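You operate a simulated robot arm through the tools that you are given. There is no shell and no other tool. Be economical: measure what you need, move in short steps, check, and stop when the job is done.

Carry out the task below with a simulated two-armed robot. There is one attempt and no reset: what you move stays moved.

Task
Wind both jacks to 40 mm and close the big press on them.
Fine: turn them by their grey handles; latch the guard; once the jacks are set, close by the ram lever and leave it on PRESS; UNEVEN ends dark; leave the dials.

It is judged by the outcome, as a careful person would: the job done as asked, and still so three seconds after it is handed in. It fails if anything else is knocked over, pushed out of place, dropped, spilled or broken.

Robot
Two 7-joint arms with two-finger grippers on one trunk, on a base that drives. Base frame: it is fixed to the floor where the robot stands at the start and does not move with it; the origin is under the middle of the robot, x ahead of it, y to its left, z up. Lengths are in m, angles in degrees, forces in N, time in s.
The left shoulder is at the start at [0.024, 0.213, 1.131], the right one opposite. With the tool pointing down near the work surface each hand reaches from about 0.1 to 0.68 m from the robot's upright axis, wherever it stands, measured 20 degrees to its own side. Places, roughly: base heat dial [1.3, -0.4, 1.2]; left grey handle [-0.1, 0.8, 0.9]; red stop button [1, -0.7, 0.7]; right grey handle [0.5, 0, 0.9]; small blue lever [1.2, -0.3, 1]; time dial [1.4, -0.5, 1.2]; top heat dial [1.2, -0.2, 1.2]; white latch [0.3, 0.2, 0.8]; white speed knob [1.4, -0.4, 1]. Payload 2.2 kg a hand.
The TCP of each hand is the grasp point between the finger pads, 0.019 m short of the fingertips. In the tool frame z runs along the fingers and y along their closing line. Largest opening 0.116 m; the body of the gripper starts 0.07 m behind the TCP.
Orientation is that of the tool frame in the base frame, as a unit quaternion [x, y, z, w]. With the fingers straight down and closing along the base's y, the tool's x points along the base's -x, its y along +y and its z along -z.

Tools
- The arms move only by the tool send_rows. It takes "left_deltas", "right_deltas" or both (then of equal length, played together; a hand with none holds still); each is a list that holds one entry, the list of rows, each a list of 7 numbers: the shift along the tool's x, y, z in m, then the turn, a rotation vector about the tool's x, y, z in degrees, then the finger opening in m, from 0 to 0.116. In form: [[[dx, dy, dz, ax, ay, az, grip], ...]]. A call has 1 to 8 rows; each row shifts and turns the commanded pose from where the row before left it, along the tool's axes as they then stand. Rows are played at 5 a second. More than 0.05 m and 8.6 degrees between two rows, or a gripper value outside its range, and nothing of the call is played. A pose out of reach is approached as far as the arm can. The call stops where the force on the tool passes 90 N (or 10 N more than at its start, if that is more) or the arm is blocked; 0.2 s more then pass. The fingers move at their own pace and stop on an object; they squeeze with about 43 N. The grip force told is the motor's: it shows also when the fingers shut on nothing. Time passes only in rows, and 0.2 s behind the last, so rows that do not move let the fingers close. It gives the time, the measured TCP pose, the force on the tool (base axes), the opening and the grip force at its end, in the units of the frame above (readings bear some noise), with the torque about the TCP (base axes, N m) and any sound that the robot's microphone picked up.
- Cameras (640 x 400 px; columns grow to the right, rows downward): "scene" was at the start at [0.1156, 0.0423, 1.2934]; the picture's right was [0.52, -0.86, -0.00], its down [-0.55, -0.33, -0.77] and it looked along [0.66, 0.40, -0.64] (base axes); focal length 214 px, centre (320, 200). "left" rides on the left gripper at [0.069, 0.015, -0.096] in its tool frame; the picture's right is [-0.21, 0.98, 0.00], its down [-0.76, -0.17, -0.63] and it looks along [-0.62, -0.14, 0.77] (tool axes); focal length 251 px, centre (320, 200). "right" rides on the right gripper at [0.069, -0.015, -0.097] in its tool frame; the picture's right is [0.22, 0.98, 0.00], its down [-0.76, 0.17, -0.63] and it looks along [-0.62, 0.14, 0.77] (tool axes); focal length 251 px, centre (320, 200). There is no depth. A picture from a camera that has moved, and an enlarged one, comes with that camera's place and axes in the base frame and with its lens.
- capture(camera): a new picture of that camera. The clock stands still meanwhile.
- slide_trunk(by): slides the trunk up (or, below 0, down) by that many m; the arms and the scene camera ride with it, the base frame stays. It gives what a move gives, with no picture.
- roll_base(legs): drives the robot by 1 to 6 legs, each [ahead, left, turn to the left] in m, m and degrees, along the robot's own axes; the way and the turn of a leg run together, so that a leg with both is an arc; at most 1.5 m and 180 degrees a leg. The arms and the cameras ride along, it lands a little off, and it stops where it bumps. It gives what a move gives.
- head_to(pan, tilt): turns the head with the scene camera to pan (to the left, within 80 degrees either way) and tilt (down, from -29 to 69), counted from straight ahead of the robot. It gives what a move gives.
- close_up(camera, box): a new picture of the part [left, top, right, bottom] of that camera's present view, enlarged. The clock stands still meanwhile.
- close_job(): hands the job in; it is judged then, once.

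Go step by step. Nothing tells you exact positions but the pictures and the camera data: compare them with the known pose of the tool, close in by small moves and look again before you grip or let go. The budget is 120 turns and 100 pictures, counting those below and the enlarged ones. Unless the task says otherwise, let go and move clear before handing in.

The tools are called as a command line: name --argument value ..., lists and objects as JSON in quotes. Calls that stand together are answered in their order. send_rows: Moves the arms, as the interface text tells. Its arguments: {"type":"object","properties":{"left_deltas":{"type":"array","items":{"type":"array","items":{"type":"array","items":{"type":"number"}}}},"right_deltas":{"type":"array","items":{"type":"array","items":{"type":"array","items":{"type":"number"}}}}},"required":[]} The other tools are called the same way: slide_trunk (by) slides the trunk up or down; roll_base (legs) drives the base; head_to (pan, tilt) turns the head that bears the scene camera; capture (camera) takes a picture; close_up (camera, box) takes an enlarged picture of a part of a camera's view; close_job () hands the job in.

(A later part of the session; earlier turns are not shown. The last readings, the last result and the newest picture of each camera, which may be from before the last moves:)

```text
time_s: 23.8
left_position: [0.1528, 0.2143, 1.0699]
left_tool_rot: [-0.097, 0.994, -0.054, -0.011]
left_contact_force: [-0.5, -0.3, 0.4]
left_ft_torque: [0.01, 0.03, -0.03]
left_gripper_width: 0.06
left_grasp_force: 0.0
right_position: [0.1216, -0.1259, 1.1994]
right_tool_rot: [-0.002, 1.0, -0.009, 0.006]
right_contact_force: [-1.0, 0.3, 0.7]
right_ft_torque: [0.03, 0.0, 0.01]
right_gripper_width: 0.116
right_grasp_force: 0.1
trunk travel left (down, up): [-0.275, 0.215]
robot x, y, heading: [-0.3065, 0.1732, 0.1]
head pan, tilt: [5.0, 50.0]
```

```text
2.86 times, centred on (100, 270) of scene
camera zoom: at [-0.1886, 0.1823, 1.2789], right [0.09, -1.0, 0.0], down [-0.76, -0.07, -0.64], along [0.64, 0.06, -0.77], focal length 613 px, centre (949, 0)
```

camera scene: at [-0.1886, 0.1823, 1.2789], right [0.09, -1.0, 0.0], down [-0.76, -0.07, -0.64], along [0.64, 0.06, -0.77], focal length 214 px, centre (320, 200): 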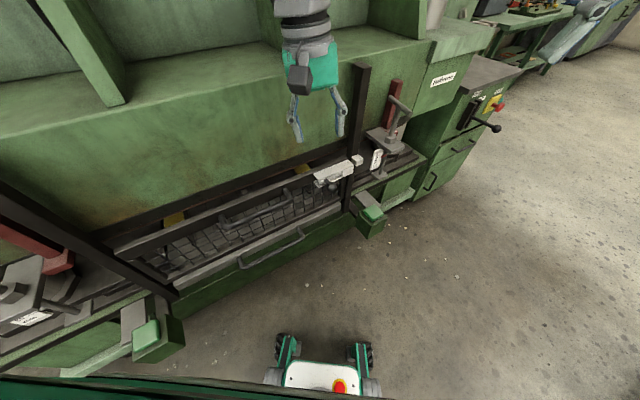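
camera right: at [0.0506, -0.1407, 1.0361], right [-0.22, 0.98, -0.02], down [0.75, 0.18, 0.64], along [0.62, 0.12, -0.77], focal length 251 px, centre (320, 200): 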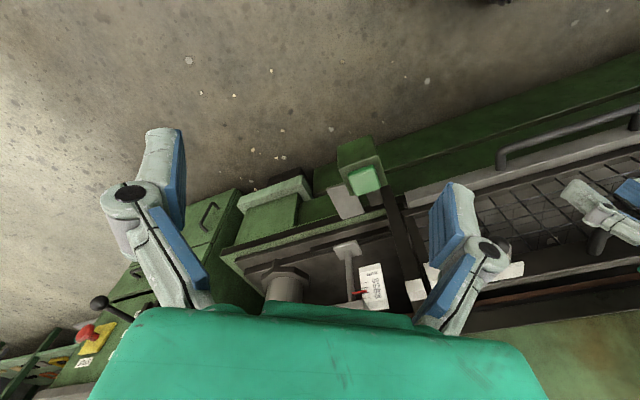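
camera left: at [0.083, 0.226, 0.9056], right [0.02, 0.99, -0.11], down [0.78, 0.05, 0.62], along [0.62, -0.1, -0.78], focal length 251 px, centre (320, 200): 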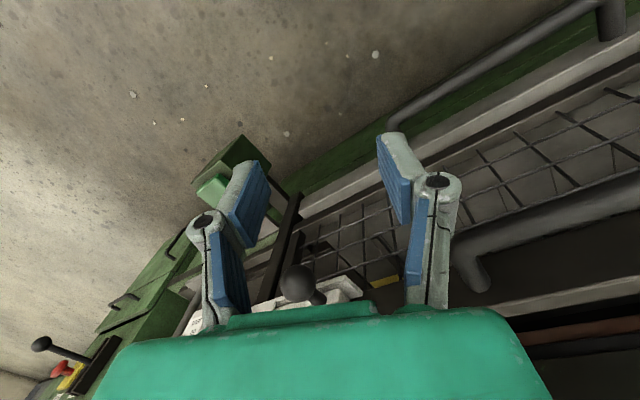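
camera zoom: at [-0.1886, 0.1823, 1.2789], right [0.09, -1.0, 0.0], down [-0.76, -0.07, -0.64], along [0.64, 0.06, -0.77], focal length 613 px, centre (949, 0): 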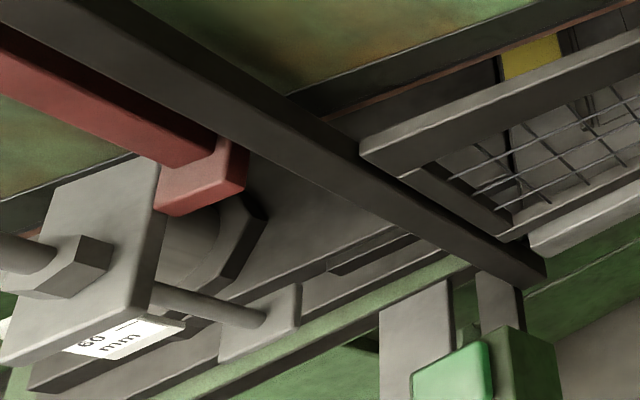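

The guard's bolt is a white channel with a black ball knob at about (0.296, 0.194, 0.765); it should slide right, toward the keeper on the post. I drive closer and square the left hand to the press.

roll_base --legs '[[0.12, 0, 0]]'

send_rows --left_deltas '[[[0, 0, 0, -6, -1.8, 0, 0.07], [0, 0, 0, 0, 0, -6.1, 0.08], [0, 0, 0, 0, 0, -6.1, 0.08], [0, 0, 0, 0, 0, -6.1, 0.08], [0, 0, 0, 0, 0, -6.1, 0.08]]]'

capture --camera "left"

capture --camera "scene"

```text
time_s: 25.1
left_position: [0.2763, 0.2152, 1.0707]
left_tool_rot: [-0.099, 0.994, -0.054, -0.01]
left_contact_force: [0.3, -0.5, -0.2]
left_ft_torque: [0.01, -0.03, 0.01]
left_gripper_width: 0.0601
left_grasp_force: 0.1
right_position: [0.2447, -0.1242, 1.1999]
right_tool_rot: [-0.002, 1.0, -0.009, 0.004]
right_contact_force: [0.1, 0.0, 0.2]
right_ft_torque: [0.03, 0.02, -0.01]
right_gripper_width: 0.1159
right_grasp_force: 0.0
trunk travel left (down, up): [-0.275, 0.215]
robot x, y, heading: [-0.1879, 0.18, 0.2]
head pan, tilt: [5.0, 50.0]
```

```text
time_s: 26.2
left_position: [0.2766, 0.2188, 1.0721]
left_tool_rot: [-0.311, 0.95, -0.006, -0.001]
left_contact_force: [0.0, -0.2, 0.4]
left_ft_torque: [0.0, 0.0, -0.02]
left_gripper_width: 0.0803
left_grasp_force: 0.0
right_position: [0.2435, -0.1228, 1.1997]
right_tool_rot: [-0.003, 1.0, -0.008, 0.006]
right_contact_force: [-0.8, 0.0, -0.2]
right_ft_torque: [0.01, 0.01, 0.0]
right_gripper_width: 0.1161
right_grasp_force: 0.0
trunk travel left (down, up): [-0.275, 0.215]
robot x, y, heading: [-0.1839, 0.1754, 0.2]
head pan, tilt: [5.0, 50.0]
```

```text
59 pictures are left
camera left: at [0.2118, 0.1914, 1.1688], right [-0.4, 0.92, -0.01], down [0.71, 0.32, 0.63], along [0.58, 0.25, -0.78], focal length 251 px, centre (320, 200)
```

left: 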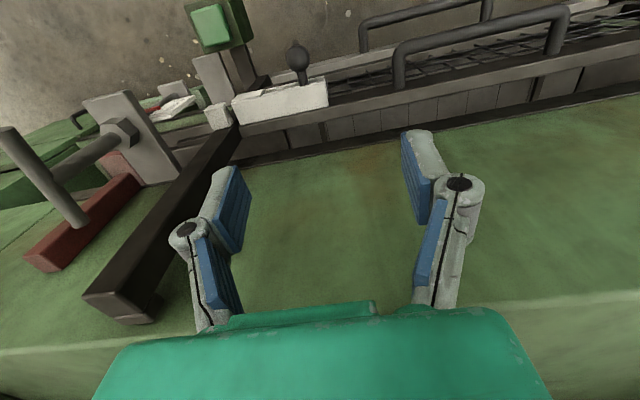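

```text
58 pictures are left
camera scene: at [-0.0648, 0.1823, 1.2786], right [0.08, -1.0, 0.0], down [-0.77, -0.06, -0.64], along [0.64, 0.05, -0.77], focal length 214 px, centre (320, 200)
```

scene: 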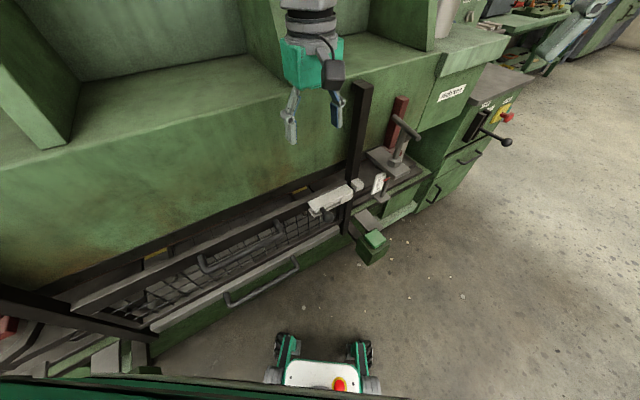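

send_rows --left_deltas '[[[0.006, -0.031, 0, 0, 0, 0, 0.08], [0, 0, 0.045, 0, 0, 0, 0.08], [0, 0, 0.045, 0, 0, 0, 0.08], [0, 0, 0.045, 0, 0, 0, 0.08], [0, 0, 0.045, 0, 0, 0, 0.08], [0, 0, 0.045, 0, 0, 0, 0.08], [0, 0, 0, 0, 0, 0, 0.08]]]'

capture --camera "left"

close_up --camera "scene" --box '[260, 130, 400, 250]'

```text
time_s: 27.9
left_position: [0.2945, 0.1931, 0.8525]
left_tool_rot: [-0.321, 0.947, -0.015, -0.003]
left_contact_force: [0.7, 0.8, -1.1]
left_ft_torque: [-0.02, -0.04, 0.01]
left_gripper_width: 0.08
left_grasp_force: 0.1
right_position: [0.2425, -0.1234, 1.2001]
right_tool_rot: [-0.003, 1.0, -0.008, 0.006]
right_contact_force: [-0.3, 0.7, 0.2]
right_ft_torque: [-0.01, 0.0, 0.01]
right_gripper_width: 0.1162
right_grasp_force: 0.0
trunk travel left (down, up): [-0.275, 0.215]
robot x, y, heading: [-0.1846, 0.1756, 0.1]
head pan, tilt: [5.0, 50.0]
```

```text
57 pictures are left
camera left: at [0.2312, 0.1662, 0.949], right [-0.42, 0.91, -0.03], down [0.7, 0.35, 0.62], along [0.58, 0.24, -0.78], focal length 251 px, centre (320, 200)
```

left: 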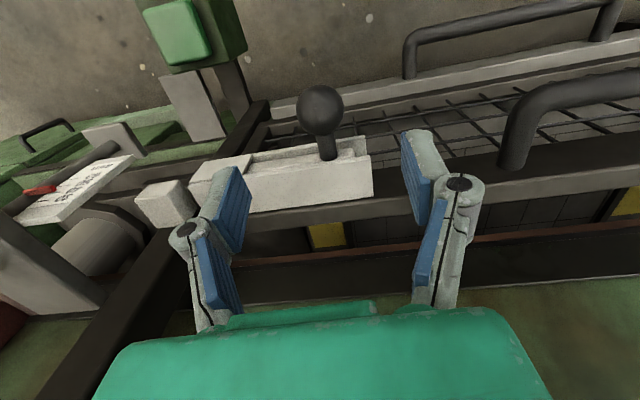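

```text
3.33 times, centred on (330, 190) of scene
camera zoom: at [-0.0649, 0.1815, 1.2789], right [0.09, -1.0, 0.0], down [-0.77, -0.07, -0.64], along [0.64, 0.06, -0.77], focal length 715 px, centre (287, 233)
```

zoom: 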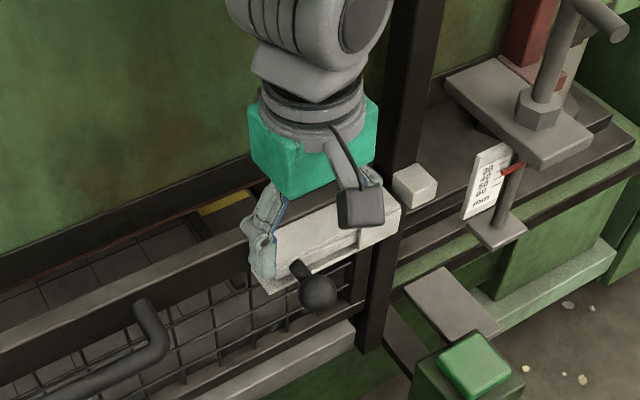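

send_rows --left_deltas '[[[0.006, 0, 0.03, 0, 0, 0, 0.08], [0, 0, 0.03, 0, 0, 0, 0.08], [0, 0, 0.022, 0, 0, 0, 0.08], [0, 0, 0, 0, 0, 0, 0.08]]]'

capture --camera "left"

close_up --camera "scene" --box '[260, 130, 400, 250]'

```text
time_s: 28.9
left_position: [0.284, 0.1875, 0.7615]
left_tool_rot: [-0.307, 0.952, -0.001, 0.0]
left_contact_force: [-0.2, 0.5, -0.4]
left_ft_torque: [-0.01, 0.01, -0.01]
left_gripper_width: 0.08
left_grasp_force: 0.0
right_position: [0.2421, -0.1244, 1.2005]
right_tool_rot: [-0.002, 1.0, -0.008, 0.006]
right_contact_force: [0.5, 0.3, -0.2]
right_ft_torque: [-0.04, -0.02, 0.0]
right_gripper_width: 0.116
right_grasp_force: 0.0
trunk travel left (down, up): [-0.275, 0.215]
robot x, y, heading: [-0.192, 0.1734, 0.4]
head pan, tilt: [5.0, 50.0]
```

```text
55 pictures are left
camera left: at [0.2186, 0.1584, 0.8573], right [-0.4, 0.92, 0.0], down [0.71, 0.31, 0.63], along [0.58, 0.25, -0.77], focal length 251 px, centre (320, 200)
```

left: 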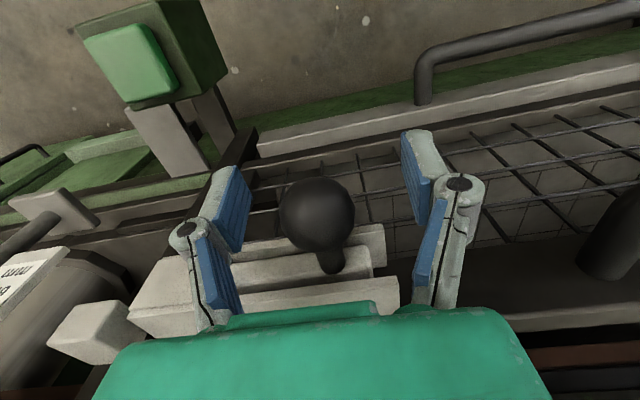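

```text
3.33 times, centred on (330, 190) of scene
camera zoom: at [-0.0646, 0.1823, 1.2789], right [0.09, -1.0, 0.0], down [-0.77, -0.07, -0.64], along [0.64, 0.06, -0.77], focal length 715 px, centre (287, 233)
```

zoom: 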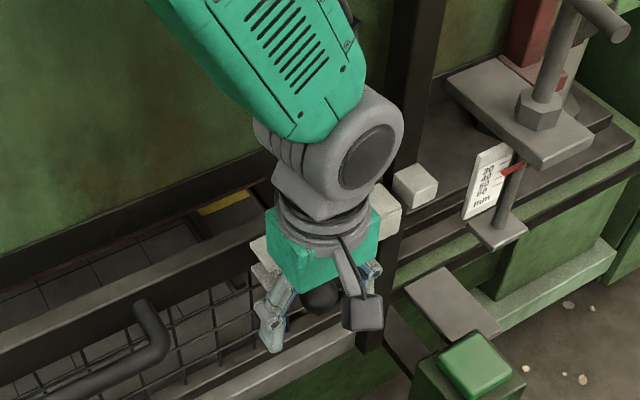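

The ball is between the fingers. I grip it and slide it to the right.

send_rows --left_deltas '[[[0, 0, 0, 0, 0, 0, 0.0], [0, 0, 0, 0, 0, 0, 0.0], [0, -0.01, 0, 0, 0, 0, 0.0], [0, -0.01, 0, 0, 0, 0, 0.0], [0, -0.01, 0, 0, 0, 0, 0.0], [0, -0.01, 0, 0, 0, 0, 0.0], [0, 0, 0, 0, 0, 0, 0.0]]]'

capture --camera "left"

close_up --camera "scene" --box '[260, 130, 400, 250]'

```text
time_s: 30.3
left_position: [0.2889, 0.1764, 0.753]
left_tool_rot: [-0.312, 0.949, 0.034, -0.016]
left_contact_force: [-22.5, 57.5, -16.9]
left_ft_torque: [-1.48, -0.5, 0.12]
left_gripper_width: 0.0079
left_grasp_force: 31.5
right_position: [0.2428, -0.1281, 1.1983]
right_tool_rot: [-0.003, 1.0, -0.006, 0.005]
right_contact_force: [0.2, -0.9, -0.5]
right_ft_torque: [0.07, 0.01, 0.0]
right_gripper_width: 0.1162
right_grasp_force: 0.1
trunk travel left (down, up): [-0.275, 0.215]
robot x, y, heading: [-0.1873, 0.1801, 0.4]
head pan, tilt: [5.0, 50.0]
stopped in row 7 (left hand): the force on the tool passed its limit at 97 N (the readings are from after the stop); the commanded pose is now the measured one
```

```text
53 pictures are left
camera left: at [0.2299, 0.1419, 0.8513], right [-0.41, 0.91, 0.07], down [0.74, 0.28, 0.61], along [0.54, 0.3, -0.79], focal length 251 px, centre (320, 200)
```

left: 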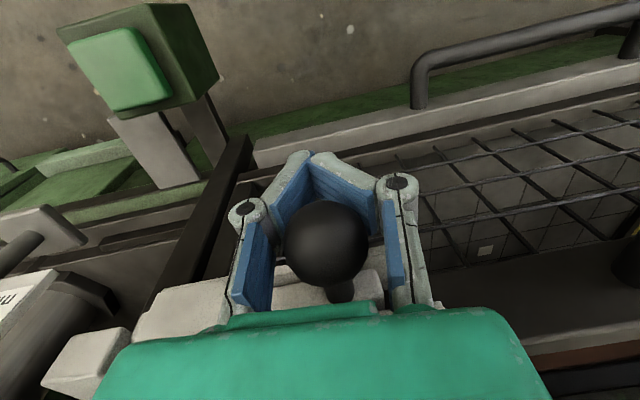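

```text
3.33 times, centred on (330, 190) of scene
camera zoom: at [-0.0656, 0.1949, 1.2786], right [0.09, -1.0, 0.01], down [-0.77, -0.08, -0.64], along [0.64, 0.06, -0.77], focal length 715 px, centre (287, 233)
```

zoom: 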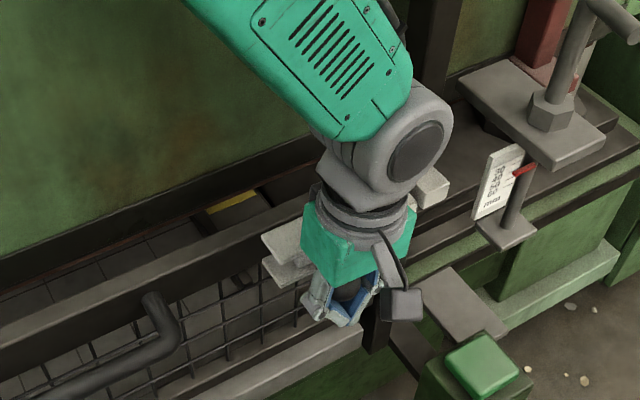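

send_rows --left_deltas '[[[0, 0.003, 0, 0, 0, 0, 0.07], [0, 0, 0, 0, 0, 0, 0.07], [0, 0, -0.05, 0, 0, 0, 0.07], [0, 0, -0.05, 0, 0, 0, 0.07], [0, 0, -0.03, 0, 0, 0, 0.07], [0, 0, 0, 0, 0, 0, 0.07]]]'

capture --camera "left"

close_up --camera "scene" --box '[290, 160, 380, 230]'

```text
time_s: 31.7
left_position: [0.2901, 0.1734, 0.8716]
left_tool_rot: [-0.321, 0.946, 0.021, -0.036]
left_contact_force: [0.0, -0.5, 1.0]
left_ft_torque: [-0.02, -0.01, -0.01]
left_gripper_width: 0.0696
left_grasp_force: 0.1
right_position: [0.2407, -0.1249, 1.2002]
right_tool_rot: [-0.003, 1.0, -0.008, 0.007]
right_contact_force: [0.6, -0.1, -0.7]
right_ft_torque: [0.04, -0.01, -0.02]
right_gripper_width: 0.1162
right_grasp_force: 0.1
trunk travel left (down, up): [-0.275, 0.215]
robot x, y, heading: [-0.1889, 0.1787, 0.4]
head pan, tilt: [5.0, 50.0]
```

```text
51 pictures are left
camera left: at [0.2343, 0.1419, 0.9717], right [-0.42, 0.9, 0.05], down [0.75, 0.32, 0.58], along [0.51, 0.28, -0.81], focal length 251 px, centre (320, 200)
```

left: 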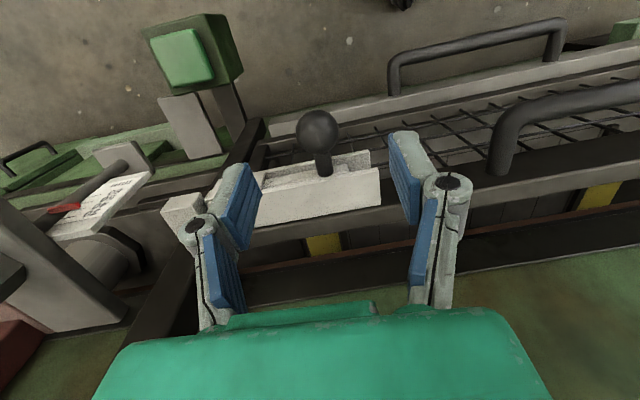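

```text
5.71 times, centred on (335, 195) of scene
camera zoom: at [-0.0652, 0.1827, 1.2788], right [0.09, -1.0, 0.0], down [-0.77, -0.07, -0.64], along [0.64, 0.06, -0.77], focal length 1226 px, centre (234, 229)
```

zoom: 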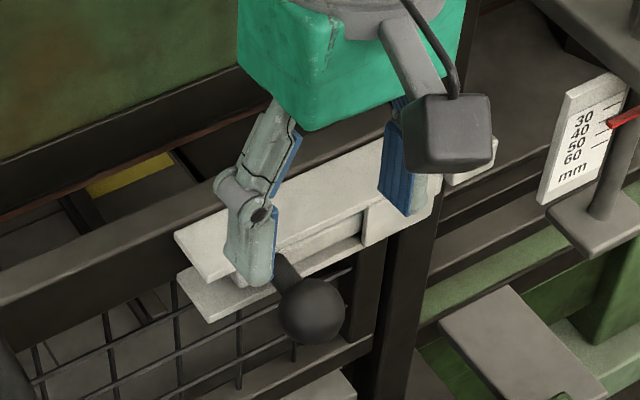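

close_up --camera "left" --box '[140, 130, 400, 260]'

```text
2.46 times, centred on (270, 195) of left
camera zoom: at [0.2343, 0.1419, 0.9717], right [-0.42, 0.9, 0.05], down [0.75, 0.32, 0.58], along [0.51, 0.28, -0.81], focal length 619 px, centre (443, 212)
```

zoom: 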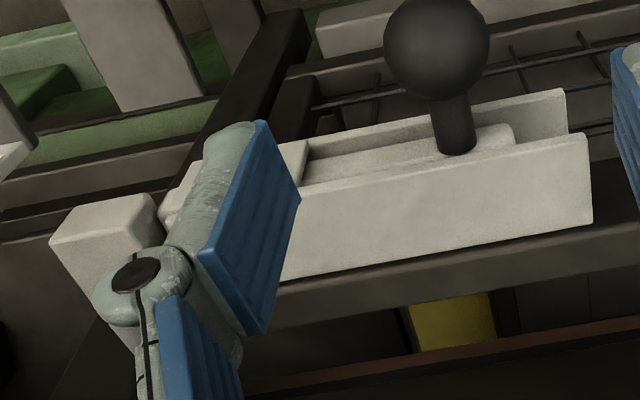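

send_rows --left_deltas '[[[0, 0.05, -0.02, 0, 0, 0, 0.07], [0, 0.05, -0.02, 0, 0, 0, 0.07], [0, 0.03, 0, 0, 0, 0, 0.07], [0, 0, 0, 0, 0, 0, 0.07]]]'

close_up --camera "left" --box '[0, 60, 320, 260]'

close_up --camera "scene" --box '[300, 160, 380, 220]'

```text
refused: row 1 steps farther than a row can; nothing moved
```

```text
2.00 times, centred on (160, 160) of left
camera zoom: at [0.2343, 0.1419, 0.9717], right [-0.42, 0.9, 0.05], down [0.75, 0.32, 0.58], along [0.51, 0.28, -0.81], focal length 503 px, centre (640, 280)
```

zoom: 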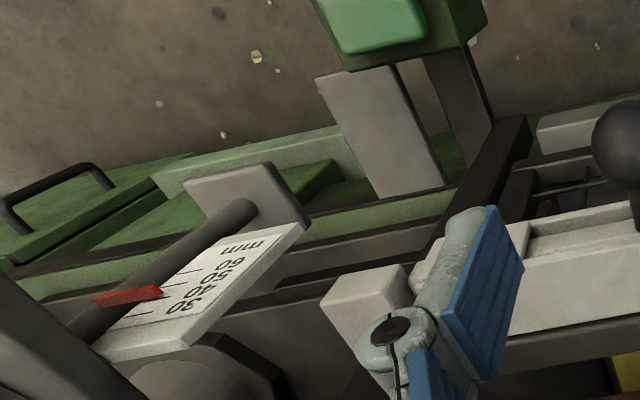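

```text
6.67 times, centred on (340, 190) of scene
camera zoom: at [-0.0652, 0.1827, 1.2788], right [0.09, -1.0, 0.0], down [-0.77, -0.07, -0.64], along [0.64, 0.06, -0.77], focal length 1430 px, centre (187, 267)
```

zoom: 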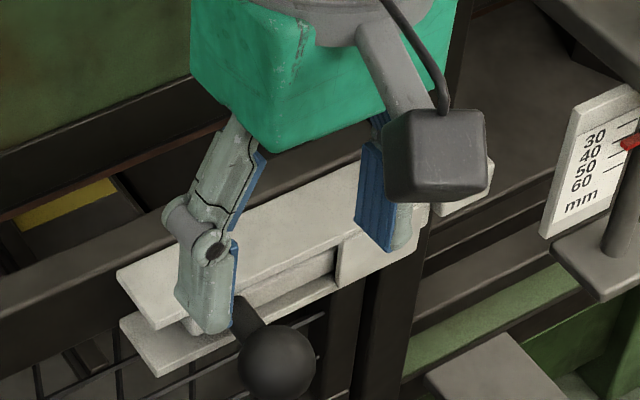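

send_rows --left_deltas '[[[0, 0.04, -0.02, 0, 0, 0, 0.07], [0, 0.04, -0.02, 0, 0, 0, 0.07], [0, 0.04, 0, 0, 0, 0, 0.07], [0, 0, 0, 0, 0, 0, 0.07]]]'

close_up --camera "left" --box '[0, 60, 256, 220]'

close_up --camera "scene" --box '[300, 160, 380, 220]'

```text
time_s: 32.7
left_position: [0.2266, 0.2619, 0.9304]
left_tool_rot: [-0.306, 0.952, 0.022, -0.013]
left_contact_force: [-1.3, 0.3, -0.1]
left_ft_torque: [-0.01, 0.04, -0.01]
left_gripper_width: 0.0699
left_grasp_force: 0.0
right_position: [0.2443, -0.1239, 1.1992]
right_tool_rot: [-0.004, 1.0, -0.008, 0.005]
right_contact_force: [0.9, 0.2, -0.7]
right_ft_torque: [-0.08, 0.02, 0.03]
right_gripper_width: 0.1161
right_grasp_force: 0.0
trunk travel left (down, up): [-0.275, 0.215]
robot x, y, heading: [-0.1832, 0.1761, -0.0]
head pan, tilt: [5.0, 50.0]
```

```text
2.50 times, centred on (128, 140) of left
camera zoom: at [0.165, 0.2299, 1.0273], right [-0.4, 0.92, 0.04], down [0.73, 0.29, 0.62], along [0.55, 0.28, -0.79], focal length 629 px, centre (800, 350)
```

zoom: 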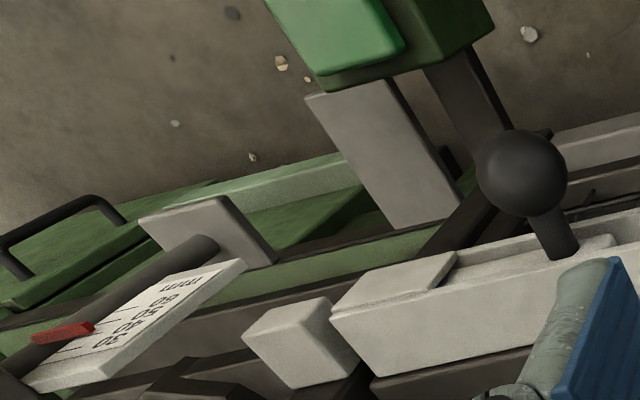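

```text
6.67 times, centred on (340, 190) of scene
camera zoom: at [-0.0634, 0.1864, 1.2785], right [0.09, -1.0, 0.0], down [-0.77, -0.07, -0.64], along [0.64, 0.06, -0.77], focal length 1430 px, centre (187, 267)
```

zoom: 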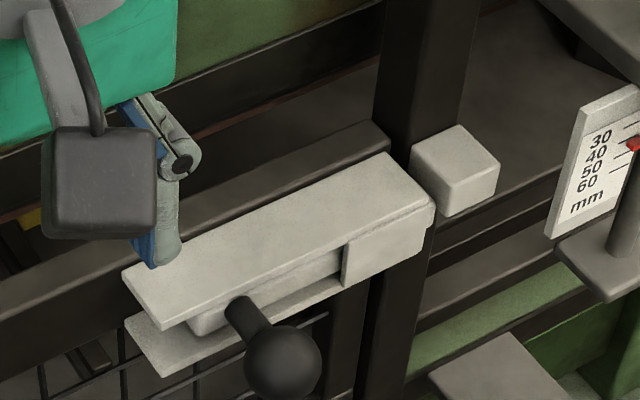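

The solid keeper sits slightly above the bolt line, and the ball is higher than I thought (z≈0.79). I'll regrip the ball squarely and test it gently.

send_rows --left_deltas '[[[0, 0, 0, 2.85, -0.6, 0, 0.08], [-0.0047, -0.035, 0, 0, 0, 0, 0.08], [0, -0.035, 0, 0, 0, 0, 0.08], [0, -0.033, 0.02, 0, 0, 0, 0.08], [0, 0, 0.045, 0, 0, 0, 0.08], [0, 0, 0.045, 0, 0, 0, 0.08], [0, 0, 0.03, 0, 0, 0, 0.08]]]'

capture --camera "left"

```text
time_s: 34.3
left_position: [0.2932, 0.1804, 0.7916]
left_tool_rot: [-0.312, 0.95, -0.003, 0.001]
left_contact_force: [-0.5, 0.5, -0.2]
left_ft_torque: [-0.04, 0.02, 0.02]
left_gripper_width: 0.08
left_grasp_force: 0.1
right_position: [0.2416, -0.1274, 1.1985]
right_tool_rot: [-0.003, 1.0, -0.007, 0.005]
right_contact_force: [-0.2, -0.4, 0.2]
right_ft_torque: [-0.04, -0.01, -0.01]
right_gripper_width: 0.1159
right_grasp_force: 0.0
trunk travel left (down, up): [-0.275, 0.215]
robot x, y, heading: [-0.1849, 0.1808, 0.2]
head pan, tilt: [5.0, 50.0]
```

```text
44 pictures are left
camera left: at [0.2278, 0.1524, 0.8876], right [-0.41, 0.91, 0.0], down [0.71, 0.32, 0.63], along [0.58, 0.25, -0.77], focal length 251 px, centre (320, 200)
```

left: 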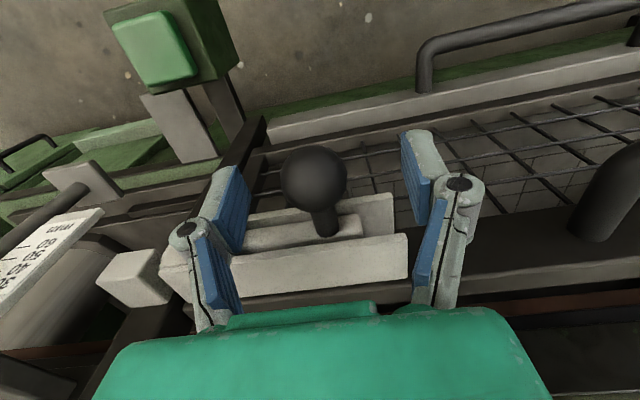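

send_rows --left_deltas '[[[0, 0, 0, 0, 0, 0, 0.02], [0, 0, 0, 0, 0, 0, 0.02], [0, 0, 0, 0, 0, 0, 0.02], [0, 0, -0.006, 0, 0, 0, 0.02], [0, 0, -0.006, 0, 0, 0, 0.02], [0, 0, 0, 0, 0, 0, 0.02]]]'

```text
time_s: 35.7
left_position: [0.2896, 0.1834, 0.8022]
left_tool_rot: [-0.314, 0.949, -0.002, -0.004]
left_contact_force: [1.7, 3.8, -5.0]
left_ft_torque: [0.28, -0.23, -0.25]
left_gripper_width: 0.0305
left_grasp_force: 45.6
right_position: [0.2412, -0.124, 1.1997]
right_tool_rot: [-0.004, 1.0, -0.006, 0.007]
right_contact_force: [-0.5, 0.1, -0.2]
right_ft_torque: [0.03, -0.03, -0.02]
right_gripper_width: 0.1159
right_grasp_force: 0.0
trunk travel left (down, up): [-0.275, 0.215]
robot x, y, heading: [-0.1887, 0.1792, 0.4]
head pan, tilt: [5.0, 50.0]
```

capture --camera "left"

close_up --camera "scene" --box '[260, 160, 400, 250]'

```text
43 pictures are left
camera left: at [0.2261, 0.1549, 0.8983], right [-0.41, 0.91, 0.0], down [0.71, 0.32, 0.63], along [0.57, 0.25, -0.78], focal length 251 px, centre (320, 200)
```

left: 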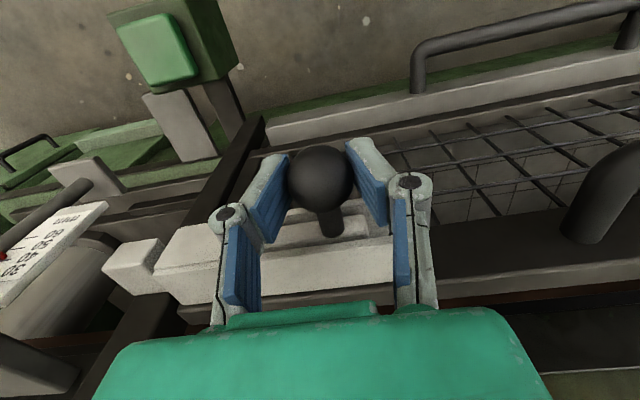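

```text
4.44 times, centred on (330, 205) of scene
camera zoom: at [-0.0645, 0.1857, 1.2787], right [0.09, -1.0, 0.0], down [-0.77, -0.07, -0.64], along [0.64, 0.06, -0.77], focal length 953 px, centre (276, 178)
```

zoom: 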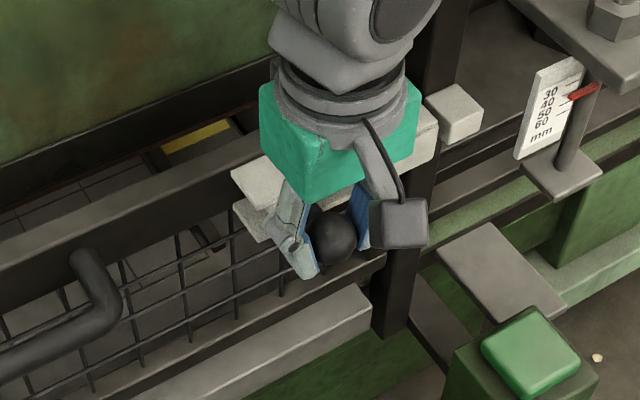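

The guard lifts with the knob easily. I raise it further to align the bolt with the keeper.

send_rows --left_deltas '[[[0, 0, -0.006, 0, 0, 0, 0.02], [0, 0, -0.006, 0, 0, 0, 0.02], [0, 0, -0.006, 0, 0, 0, 0.02], [0, 0, 0, 0, 0, 0, 0.02]]]'

capture --camera "left"

close_up --camera "scene" --box '[260, 160, 400, 250]'

```text
time_s: 36.7
left_position: [0.291, 0.1828, 0.8179]
left_tool_rot: [-0.317, 0.948, -0.002, -0.008]
left_contact_force: [-0.4, 1.1, -5.5]
left_ft_torque: [0.32, 0.2, 0.09]
left_gripper_width: 0.0305
left_grasp_force: 44.8
right_position: [0.2407, -0.125, 1.1992]
right_tool_rot: [-0.003, 1.0, -0.007, 0.007]
right_contact_force: [0.3, -0.6, 0.1]
right_ft_torque: [0.01, 0.03, -0.01]
right_gripper_width: 0.1161
right_grasp_force: 0.1
trunk travel left (down, up): [-0.275, 0.215]
robot x, y, heading: [-0.1873, 0.1813, 0.4]
head pan, tilt: [5.0, 50.0]
```

```text
41 pictures are left
camera left: at [0.227, 0.1548, 0.9155], right [-0.42, 0.91, 0.0], down [0.71, 0.33, 0.62], along [0.57, 0.26, -0.78], focal length 251 px, centre (320, 200)
```

left: 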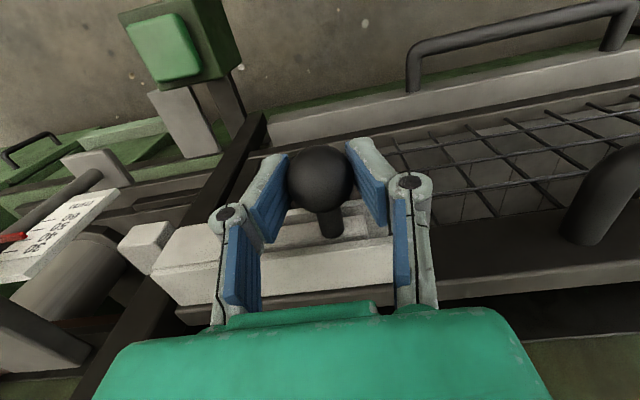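

```text
4.44 times, centred on (330, 205) of scene
camera zoom: at [-0.0649, 0.1844, 1.2787], right [0.09, -1.0, 0.0], down [-0.77, -0.07, -0.64], along [0.64, 0.06, -0.77], focal length 953 px, centre (276, 178)
```

zoom: 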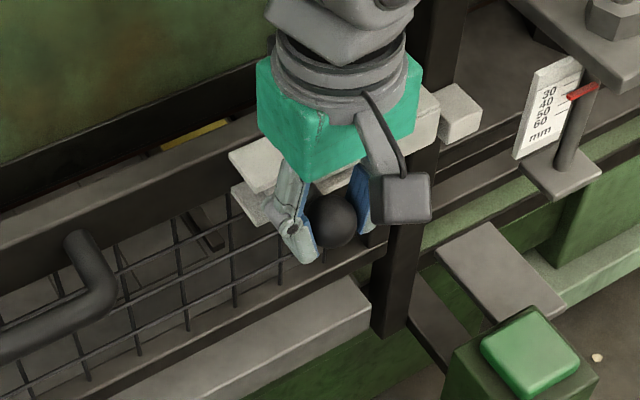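

send_rows --left_deltas '[[[0, -0.005, 0, 0, 0, 0, 0.02], [0, -0.005, 0, 0, 0, 0, 0.02], [0, -0.005, 0, 0, 0, 0, 0.02], [0, 0, 0, 0, 0, 0, 0.02]]]'

```text
time_s: 37.7
left_position: [0.3049, 0.1639, 0.8292]
left_tool_rot: [-0.314, 0.949, -0.008, 0.004]
left_contact_force: [-4.3, -6.8, 5.2]
left_ft_torque: [0.15, -0.55, 0.28]
left_gripper_width: 0.0301
left_grasp_force: 45.1
right_position: [0.2395, -0.1282, 1.1999]
right_tool_rot: [-0.002, 1.0, -0.006, 0.007]
right_contact_force: [0.2, 0.2, -0.3]
right_ft_torque: [0.01, -0.01, -0.02]
right_gripper_width: 0.1159
right_grasp_force: 0.0
trunk travel left (down, up): [-0.275, 0.215]
robot x, y, heading: [-0.1849, 0.1785, 0.4]
head pan, tilt: [5.0, 50.0]
```

send_rows --left_deltas '[[[0, -0.005, 0, 0, 0, 0, 0.02], [0, -0.005, 0, 0, 0, 0, 0.02], [0, -0.005, 0, 0, 0, 0, 0.02], [0, 0, 0, 0, 0, 0, 0.02]]]'

capture --camera "left"

close_up --camera "scene" --box '[260, 160, 400, 250]'

```text
time_s: 38.7
left_position: [0.3114, 0.1548, 0.8225]
left_tool_rot: [-0.313, 0.95, -0.003, 0.001]
left_contact_force: [-0.2, -2.3, 4.7]
left_ft_torque: [-0.37, 0.23, 0.02]
left_gripper_width: 0.0301
left_grasp_force: 44.7
right_position: [0.2404, -0.1257, 1.1993]
right_tool_rot: [-0.003, 1.0, -0.006, 0.006]
right_contact_force: [-1.3, -0.6, -0.4]
right_ft_torque: [0.0, -0.02, 0.0]
right_gripper_width: 0.1162
right_grasp_force: 0.1
trunk travel left (down, up): [-0.275, 0.215]
robot x, y, heading: [-0.1846, 0.1811, 0.4]
head pan, tilt: [5.0, 50.0]
```

```text
39 pictures are left
camera left: at [0.2462, 0.1268, 0.9193], right [-0.41, 0.91, -0.01], down [0.7, 0.32, 0.63], along [0.58, 0.25, -0.77], focal length 251 px, centre (320, 200)
```

left: 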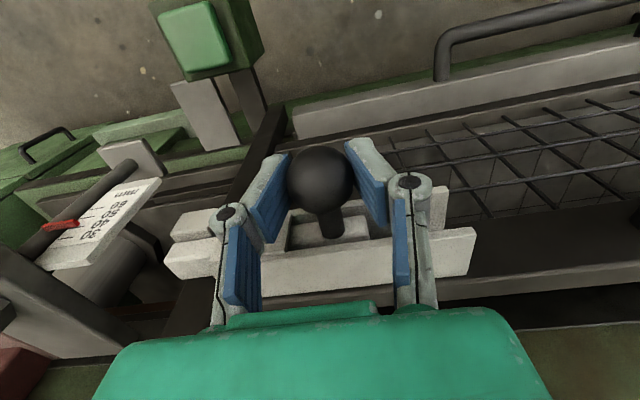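

```text
4.44 times, centred on (330, 205) of scene
camera zoom: at [-0.0659, 0.1841, 1.2789], right [0.09, -1.0, 0.0], down [-0.76, -0.07, -0.64], along [0.64, 0.06, -0.77], focal length 953 px, centre (276, 178)
```

zoom: 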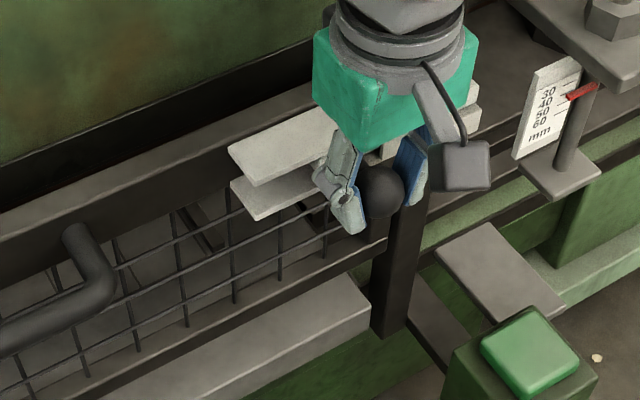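

send_rows --left_deltas '[[[0, -0.005, 0, 0, 0, 0, 0.02], [0, -0.005, 0, 0, 0, 0, 0.02], [0, -0.005, 0, 0, 0, 0, 0.02], [0, -0.005, 0, 0, 0, 0, 0.02], [0, 0, 0, 0, 0, 0, 0.02]]]'

```text
time_s: 39.9
left_position: [0.3121, 0.1531, 0.8232]
left_tool_rot: [-0.312, 0.95, 0.007, -0.007]
left_contact_force: [-46.5, 58.9, 3.3]
left_ft_torque: [0.89, -0.13, 0.08]
left_gripper_width: 0.0299
left_grasp_force: 45.1
right_position: [0.2375, -0.1177, 1.2028]
right_tool_rot: [-0.004, 1.0, -0.01, 0.008]
right_contact_force: [-0.4, -1.5, 0.6]
right_ft_torque: [0.02, -0.01, -0.04]
right_gripper_width: 0.1158
right_grasp_force: 0.1
trunk travel left (down, up): [-0.275, 0.215]
robot x, y, heading: [-0.1854, 0.181, 0.3]
head pan, tilt: [5.0, 50.0]
```

The bolt hit its end stop, fully across. I relax, release, lift clear and check the GUARD lamp.

send_rows --left_deltas '[[[0, 0.008, 0, 0, 0, 0, 0.02], [0, 0.009, 0, 0, 0, 0, 0.02], [0, 0, 0, 0, 0, 0, 0.08], [0, 0, 0, 0, 0, 0, 0.08], [0.015, 0, -0.03, 0, 0, 0, 0.08], [0, 0, -0.04, 0, 0, 0, 0.08], [0, 0, -0.045, 0, 0, 0, 0.08], [0, 0, -0.045, 0, 0, 0, 0.08]]]'

head_to --pan -5 --tilt 35

capture --camera "scene"

```text
time_s: 41.6
left_position: [0.2665, 0.1534, 0.8805]
left_tool_rot: [-0.323, 0.942, 0.019, -0.092]
left_contact_force: [0.1, -0.3, 0.1]
left_ft_torque: [0.01, -0.01, -0.02]
left_gripper_width: 0.0801
left_grasp_force: 0.1
right_position: [0.2368, -0.1243, 1.2026]
right_tool_rot: [-0.003, 1.0, -0.008, 0.008]
right_contact_force: [-0.3, -1.0, 0.6]
right_ft_torque: [0.02, 0.0, 0.02]
right_gripper_width: 0.116
right_grasp_force: 0.1
trunk travel left (down, up): [-0.275, 0.215]
robot x, y, heading: [-0.1876, 0.1784, 0.2]
head pan, tilt: [5.0, 50.0]
stopped in row 8 (left hand): the arm was blocked; the commanded pose is now the measured one
```

```text
time_s: 42.4
left_position: [0.2665, 0.1514, 0.8813]
left_tool_rot: [-0.323, 0.942, 0.018, -0.091]
left_contact_force: [-0.8, -0.6, 0.4]
left_ft_torque: [-0.01, 0.03, 0.0]
left_gripper_width: 0.0799
left_grasp_force: 0.1
right_position: [0.2375, -0.1271, 1.2005]
right_tool_rot: [-0.003, 1.0, -0.006, 0.008]
right_contact_force: [0.9, 0.4, 0.5]
right_ft_torque: [0.0, 0.01, 0.01]
right_gripper_width: 0.1161
right_grasp_force: 0.0
trunk travel left (down, up): [-0.275, 0.215]
robot x, y, heading: [-0.1847, 0.1774, 0.6]
head pan, tilt: [-5.0, 35.0]
```

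```text
37 pictures are left
camera scene: at [-0.0544, 0.1661, 1.3004], right [-0.08, -1.0, 0.0], down [-0.58, 0.05, -0.82], along [0.81, -0.06, -0.58], focal length 214 px, centre (320, 200)
```

scene: 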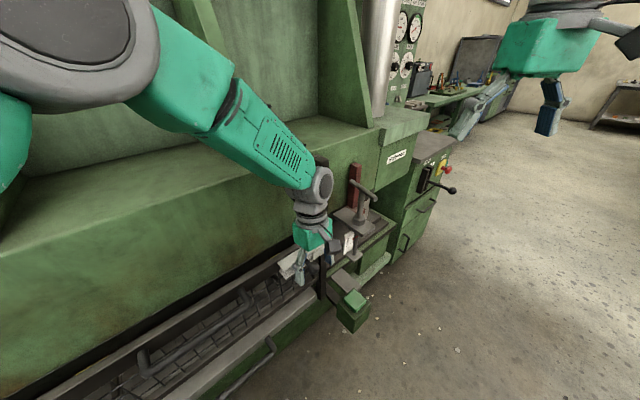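

The latch is engaged as far as I can tell; the arm raised into a limit, so I back the base off before continuing and check the panel.

roll_base --legs '[[-0.15, 0, 0]]'

head_to --pan -12 --tilt 10

capture --camera "scene"

```text
time_s: 43.8
left_position: [0.117, 0.1514, 0.8811]
left_tool_rot: [-0.322, 0.942, 0.018, -0.092]
left_contact_force: [0.3, 0.2, -0.1]
left_ft_torque: [-0.01, -0.03, 0.0]
left_gripper_width: 0.0799
left_grasp_force: 0.0
right_position: [0.086, -0.1273, 1.2013]
right_tool_rot: [0.0, 1.0, -0.008, 0.007]
right_contact_force: [-0.8, -1.5, 0.2]
right_ft_torque: [-0.01, -0.04, 0.0]
right_gripper_width: 0.1155
right_grasp_force: 0.0
trunk travel left (down, up): [-0.275, 0.215]
robot x, y, heading: [-0.336, 0.1762, -0.1]
head pan, tilt: [-5.0, 35.0]
```

```text
time_s: 44.7
left_position: [0.1148, 0.1523, 0.8821]
left_tool_rot: [-0.322, 0.942, 0.016, -0.091]
left_contact_force: [1.0, 0.2, 0.8]
left_ft_torque: [0.02, 0.02, 0.0]
left_gripper_width: 0.0801
left_grasp_force: 0.1
right_position: [0.0817, -0.1265, 1.204]
right_tool_rot: [-0.002, 1.0, -0.009, 0.008]
right_contact_force: [-0.9, 0.0, -0.5]
right_ft_torque: [0.0, -0.01, -0.02]
right_gripper_width: 0.1158
right_grasp_force: 0.0
trunk travel left (down, up): [-0.275, 0.215]
robot x, y, heading: [-0.3368, 0.1808, 0.1]
head pan, tilt: [-12.0, 10.0]
```

```text
36 pictures are left
camera scene: at [-0.2018, 0.1565, 1.3405], right [-0.21, -0.98, 0.0], down [-0.17, 0.04, -0.98], along [0.96, -0.2, -0.18], focal length 214 px, centre (320, 200)
```

scene: 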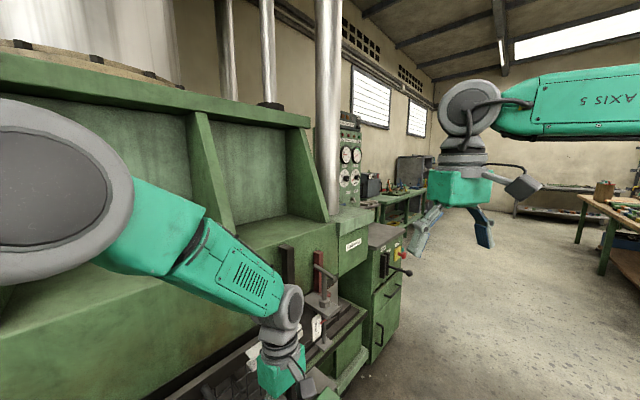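

close_up --camera "scene" --box '[336, 110, 376, 160]'

close_up --camera "scene" --box '[230, 290, 340, 390]'

```text
8.00 times, centred on (356, 135) of scene
camera zoom: at [-0.2018, 0.1565, 1.3405], right [-0.21, -0.98, 0.0], down [-0.17, 0.04, -0.98], along [0.96, -0.2, -0.18], focal length 1716 px, centre (32, 720)
```

zoom: 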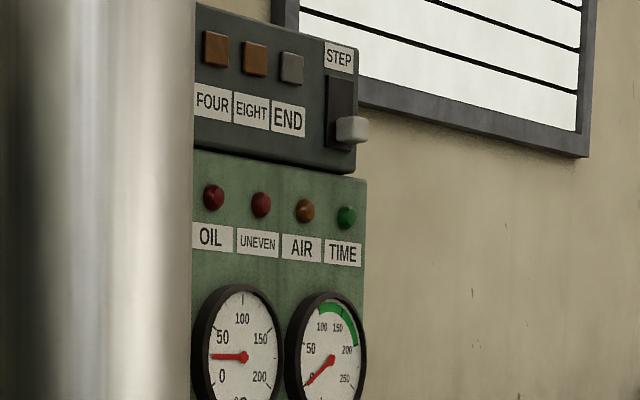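

```text
4.00 times, centred on (285, 340) of scene
camera zoom: at [-0.2018, 0.1565, 1.3405], right [-0.21, -0.98, 0.0], down [-0.17, 0.04, -0.98], along [0.96, -0.2, -0.18], focal length 858 px, centre (460, -360)
```

zoom: 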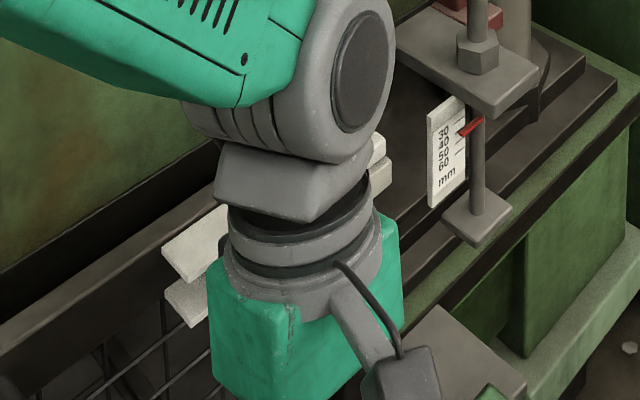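

Next I restore the left hand to vertical and lift it, then return to the right jack for the last few degrees.

send_rows --left_deltas '[[[0, 0, 0, 2.55, -4.6, 0, 0.06], [0, 0, 0, 2.55, -4.6, 0, 0.06], [0, 0, -0.04, 0, 0, 8, 0.06], [0, 0, -0.04, 0, 0, 8, 0.06], [0, 0, -0.04, 0, 0, 0, 0.06], [0, 0, -0.04, 0, 0, 0, 0.06], [0, 0, -0.03, 0, 0, 0, 0.06]]]'

roll_base --legs '[[0, -0.17, 0], [0.24, 0, 0]]'

head_to --pan 15 --tilt 45

capture --camera "scene"

```text
time_s: 45.6
left_position: [0.0807, 0.164, 0.8732]
left_tool_rot: [-0.25, 0.965, 0.012, -0.08]
left_contact_force: [-0.6, 0.0, 0.1]
left_ft_torque: [0.01, -0.05, -0.03]
left_gripper_width: 0.0604
left_grasp_force: 0.0
right_position: [0.0764, -0.1245, 1.2055]
right_tool_rot: [-0.002, 1.0, -0.011, 0.012]
right_contact_force: [0.1, 0.4, 0.8]
right_ft_torque: [-0.02, -0.01, 0.0]
right_gripper_width: 0.1158
right_grasp_force: 0.1
trunk travel left (down, up): [-0.275, 0.215]
robot x, y, heading: [-0.3373, 0.179, 0.2]
head pan, tilt: [-12.0, 10.0]
stopped in row 4 (left hand): the arm was blocked; the commanded pose is now the measured one
```

```text
time_s: 48.4
left_position: [0.3201, -0.0059, 0.871]
left_tool_rot: [-0.249, 0.965, 0.011, -0.08]
left_contact_force: [0.1, 1.1, 0.1]
left_ft_torque: [-0.02, -0.03, -0.05]
left_gripper_width: 0.0601
left_grasp_force: 0.0
right_position: [0.3172, -0.2905, 1.2058]
right_tool_rot: [-0.002, 1.0, -0.013, 0.01]
right_contact_force: [0.1, 0.2, -0.7]
right_ft_torque: [-0.02, 0.03, -0.01]
right_gripper_width: 0.116
right_grasp_force: 0.0
trunk travel left (down, up): [-0.275, 0.215]
robot x, y, heading: [-0.0974, 0.0029, 0.3]
head pan, tilt: [-12.0, 10.0]
```

```text
time_s: 49.5
left_position: [0.3182, 0.0168, 0.8738]
left_tool_rot: [-0.25, 0.965, 0.002, -0.082]
left_contact_force: [0.3, 1.0, 1.0]
left_ft_torque: [-0.05, 0.02, 0.0]
left_gripper_width: 0.0597
left_grasp_force: 0.0
right_position: [0.313, -0.2619, 1.2124]
right_tool_rot: [-0.004, 1.0, -0.024, 0.011]
right_contact_force: [-0.4, 1.1, -0.5]
right_ft_torque: [-0.07, -0.05, -0.03]
right_gripper_width: 0.1163
right_grasp_force: 0.1
trunk travel left (down, up): [-0.275, 0.215]
robot x, y, heading: [-0.0989, 0.0077, 0.1]
head pan, tilt: [15.0, 45.0]
```

```text
33 pictures are left
camera scene: at [0.0232, 0.043, 1.2856], right [0.26, -0.97, 0.01], down [-0.68, -0.19, -0.7], along [0.68, 0.18, -0.71], focal length 214 px, centre (320, 200)
```

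scene: 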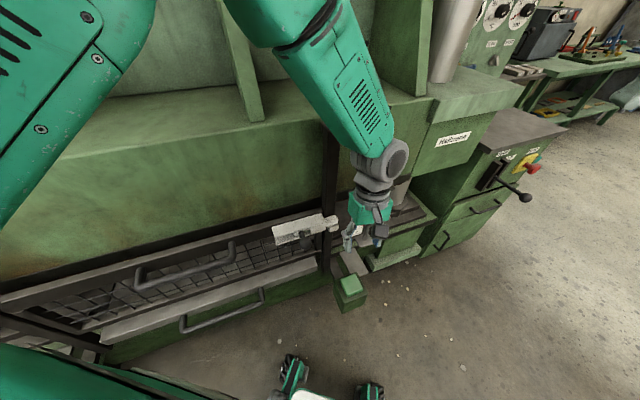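

The left arm still seems hindered and the robot sways slightly, so I back off first and then unwind the left wrist.

roll_base --legs '[[-0.2, 0, 0]]'

send_rows --left_deltas '[[[0.0, 0, 0, 0, 0, 8, 0.06], [0, 0, 0, 0, 0, 8, 0.06], [0, 0, 0, 0, 0, 8, 0.06], [0, 0, 0, 0, 0, 8, 0.06], [-0.03, 0, 0, 0, 0, 0, 0.06], [0, 0, 0, 0, 0, 0, 0.06]]]'

capture --camera "scene"

```text
time_s: 51.0
left_position: [0.1211, 0.0073, 0.8728]
left_tool_rot: [-0.25, 0.965, 0.005, -0.08]
left_contact_force: [-0.1, 1.2, 0.4]
left_ft_torque: [-0.06, -0.02, 0.02]
left_gripper_width: 0.0598
left_grasp_force: 0.0
right_position: [0.1159, -0.2748, 1.2113]
right_tool_rot: [-0.003, 1.0, -0.02, 0.012]
right_contact_force: [-0.7, 0.6, -0.5]
right_ft_torque: [-0.06, -0.05, 0.03]
right_gripper_width: 0.116
right_grasp_force: 0.1
trunk travel left (down, up): [-0.275, 0.215]
robot x, y, heading: [-0.2936, 0.0081, 0.1]
head pan, tilt: [15.0, 45.0]
```

```text
time_s: 52.4
left_position: [0.1488, -0.0071, 0.8695]
left_tool_rot: [0.028, 0.997, -0.013, -0.078]
left_contact_force: [-0.6, -0.4, -0.6]
left_ft_torque: [0.02, -0.02, 0.01]
left_gripper_width: 0.0598
left_grasp_force: 0.0
right_position: [0.1123, -0.2871, 1.2105]
right_tool_rot: [-0.003, 1.0, -0.014, 0.013]
right_contact_force: [-0.2, 0.5, -0.2]
right_ft_torque: [0.02, 0.01, -0.01]
right_gripper_width: 0.1159
right_grasp_force: 0.1
trunk travel left (down, up): [-0.275, 0.215]
robot x, y, heading: [-0.2965, 0.0035, 0.1]
head pan, tilt: [15.0, 45.0]
```

```text
32 pictures are left
camera scene: at [-0.1734, 0.012, 1.286], right [0.26, -0.97, -0.01], down [-0.68, -0.18, -0.71], along [0.68, 0.19, -0.71], focal length 214 px, centre (320, 200)
```

scene: 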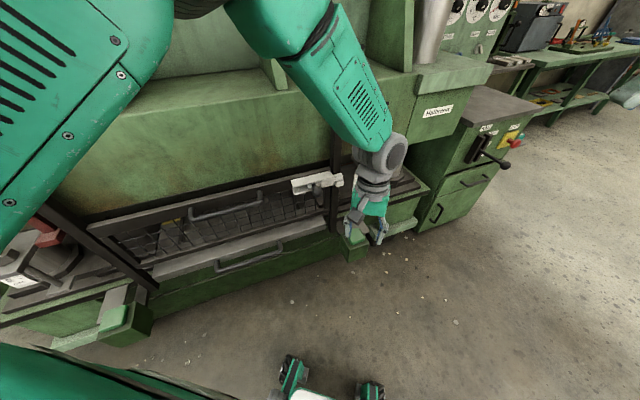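

send_rows --left_deltas '[[[-0.02, 0, -0.03, 0, 0, 0, 0.06], [-0.02, 0, -0.04, -0.85, -4.4, 0, 0.06], [-0.02, 0, -0.04, -0.85, -4.4, 0, 0.06], [0, 0, -0.045, 0, 0, 0, 0.06], [0, 0, -0.045, 0, 0, 0, 0.06], [0, 0, 0, 0, 0, 0, 0.06]]]'

```text
time_s: 53.8
left_position: [0.2248, 0.0197, 1.0632]
left_tool_rot: [0.026, 1.0, -0.01, -0.001]
left_contact_force: [-0.5, 0.1, 0.2]
left_ft_torque: [-0.03, 0.06, 0.03]
left_gripper_width: 0.0601
left_grasp_force: 0.1
right_position: [0.1145, -0.2568, 1.214]
right_tool_rot: [-0.004, 1.0, -0.026, 0.012]
right_contact_force: [0.0, 0.4, 0.0]
right_ft_torque: [-0.02, 0.03, 0.01]
right_gripper_width: 0.1158
right_grasp_force: 0.0
trunk travel left (down, up): [-0.275, 0.215]
robot x, y, heading: [-0.2939, 0.0108, -0.0]
head pan, tilt: [15.0, 45.0]
```

roll_base --legs '[[0.18, 0, 0]]'

send_rows --left_deltas '[[[0, 0, 0, -1.1, 0, -8, 0.06], [0, 0, 0, 0, 0, -8, 0.06], [0, 0, 0, 0, 0, -8, 0.06], [0, 0, 0, 0, 0, 0, 0.06]]]'

capture --camera "left"

```text
time_s: 55.3
left_position: [0.4013, 0.0117, 1.0618]
left_tool_rot: [0.026, 1.0, -0.007, 0.0]
left_contact_force: [-0.1, -0.3, -0.1]
left_ft_torque: [-0.04, 0.01, -0.02]
left_gripper_width: 0.0602
left_grasp_force: 0.0
right_position: [0.2892, -0.266, 1.2137]
right_tool_rot: [-0.003, 1.0, -0.021, 0.013]
right_contact_force: [0.4, 0.3, 0.1]
right_ft_torque: [0.01, 0.03, 0.0]
right_gripper_width: 0.1161
right_grasp_force: 0.0
trunk travel left (down, up): [-0.275, 0.215]
robot x, y, heading: [-0.1115, 0.006, -0.1]
head pan, tilt: [15.0, 45.0]
```

```text
time_s: 56.3
left_position: [0.4046, 0.0342, 1.0767]
left_tool_rot: [-0.195, 0.981, -0.02, 0.0]
left_contact_force: [-0.2, 0.5, 0.0]
left_ft_torque: [-0.06, -0.06, 0.0]
left_gripper_width: 0.0601
left_grasp_force: 0.0
right_position: [0.2872, -0.2487, 1.2173]
right_tool_rot: [-0.005, 1.0, -0.028, 0.014]
right_contact_force: [0.1, 0.7, 0.2]
right_ft_torque: [-0.07, -0.02, 0.02]
right_gripper_width: 0.1159
right_grasp_force: 0.2
trunk travel left (down, up): [-0.275, 0.215]
robot x, y, heading: [-0.1154, 0.0112, 0.3]
head pan, tilt: [15.0, 45.0]
```

```text
31 pictures are left
camera left: at [0.3348, 0.0271, 1.1713], right [-0.17, 0.98, -0.04], down [0.76, 0.16, 0.63], along [0.63, 0.08, -0.77], focal length 251 px, centre (320, 200)
```

left: 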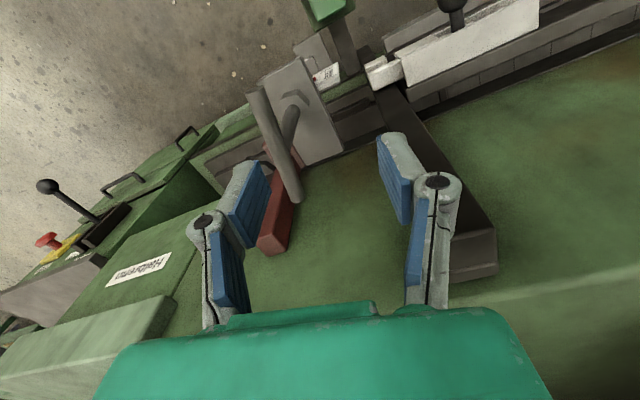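

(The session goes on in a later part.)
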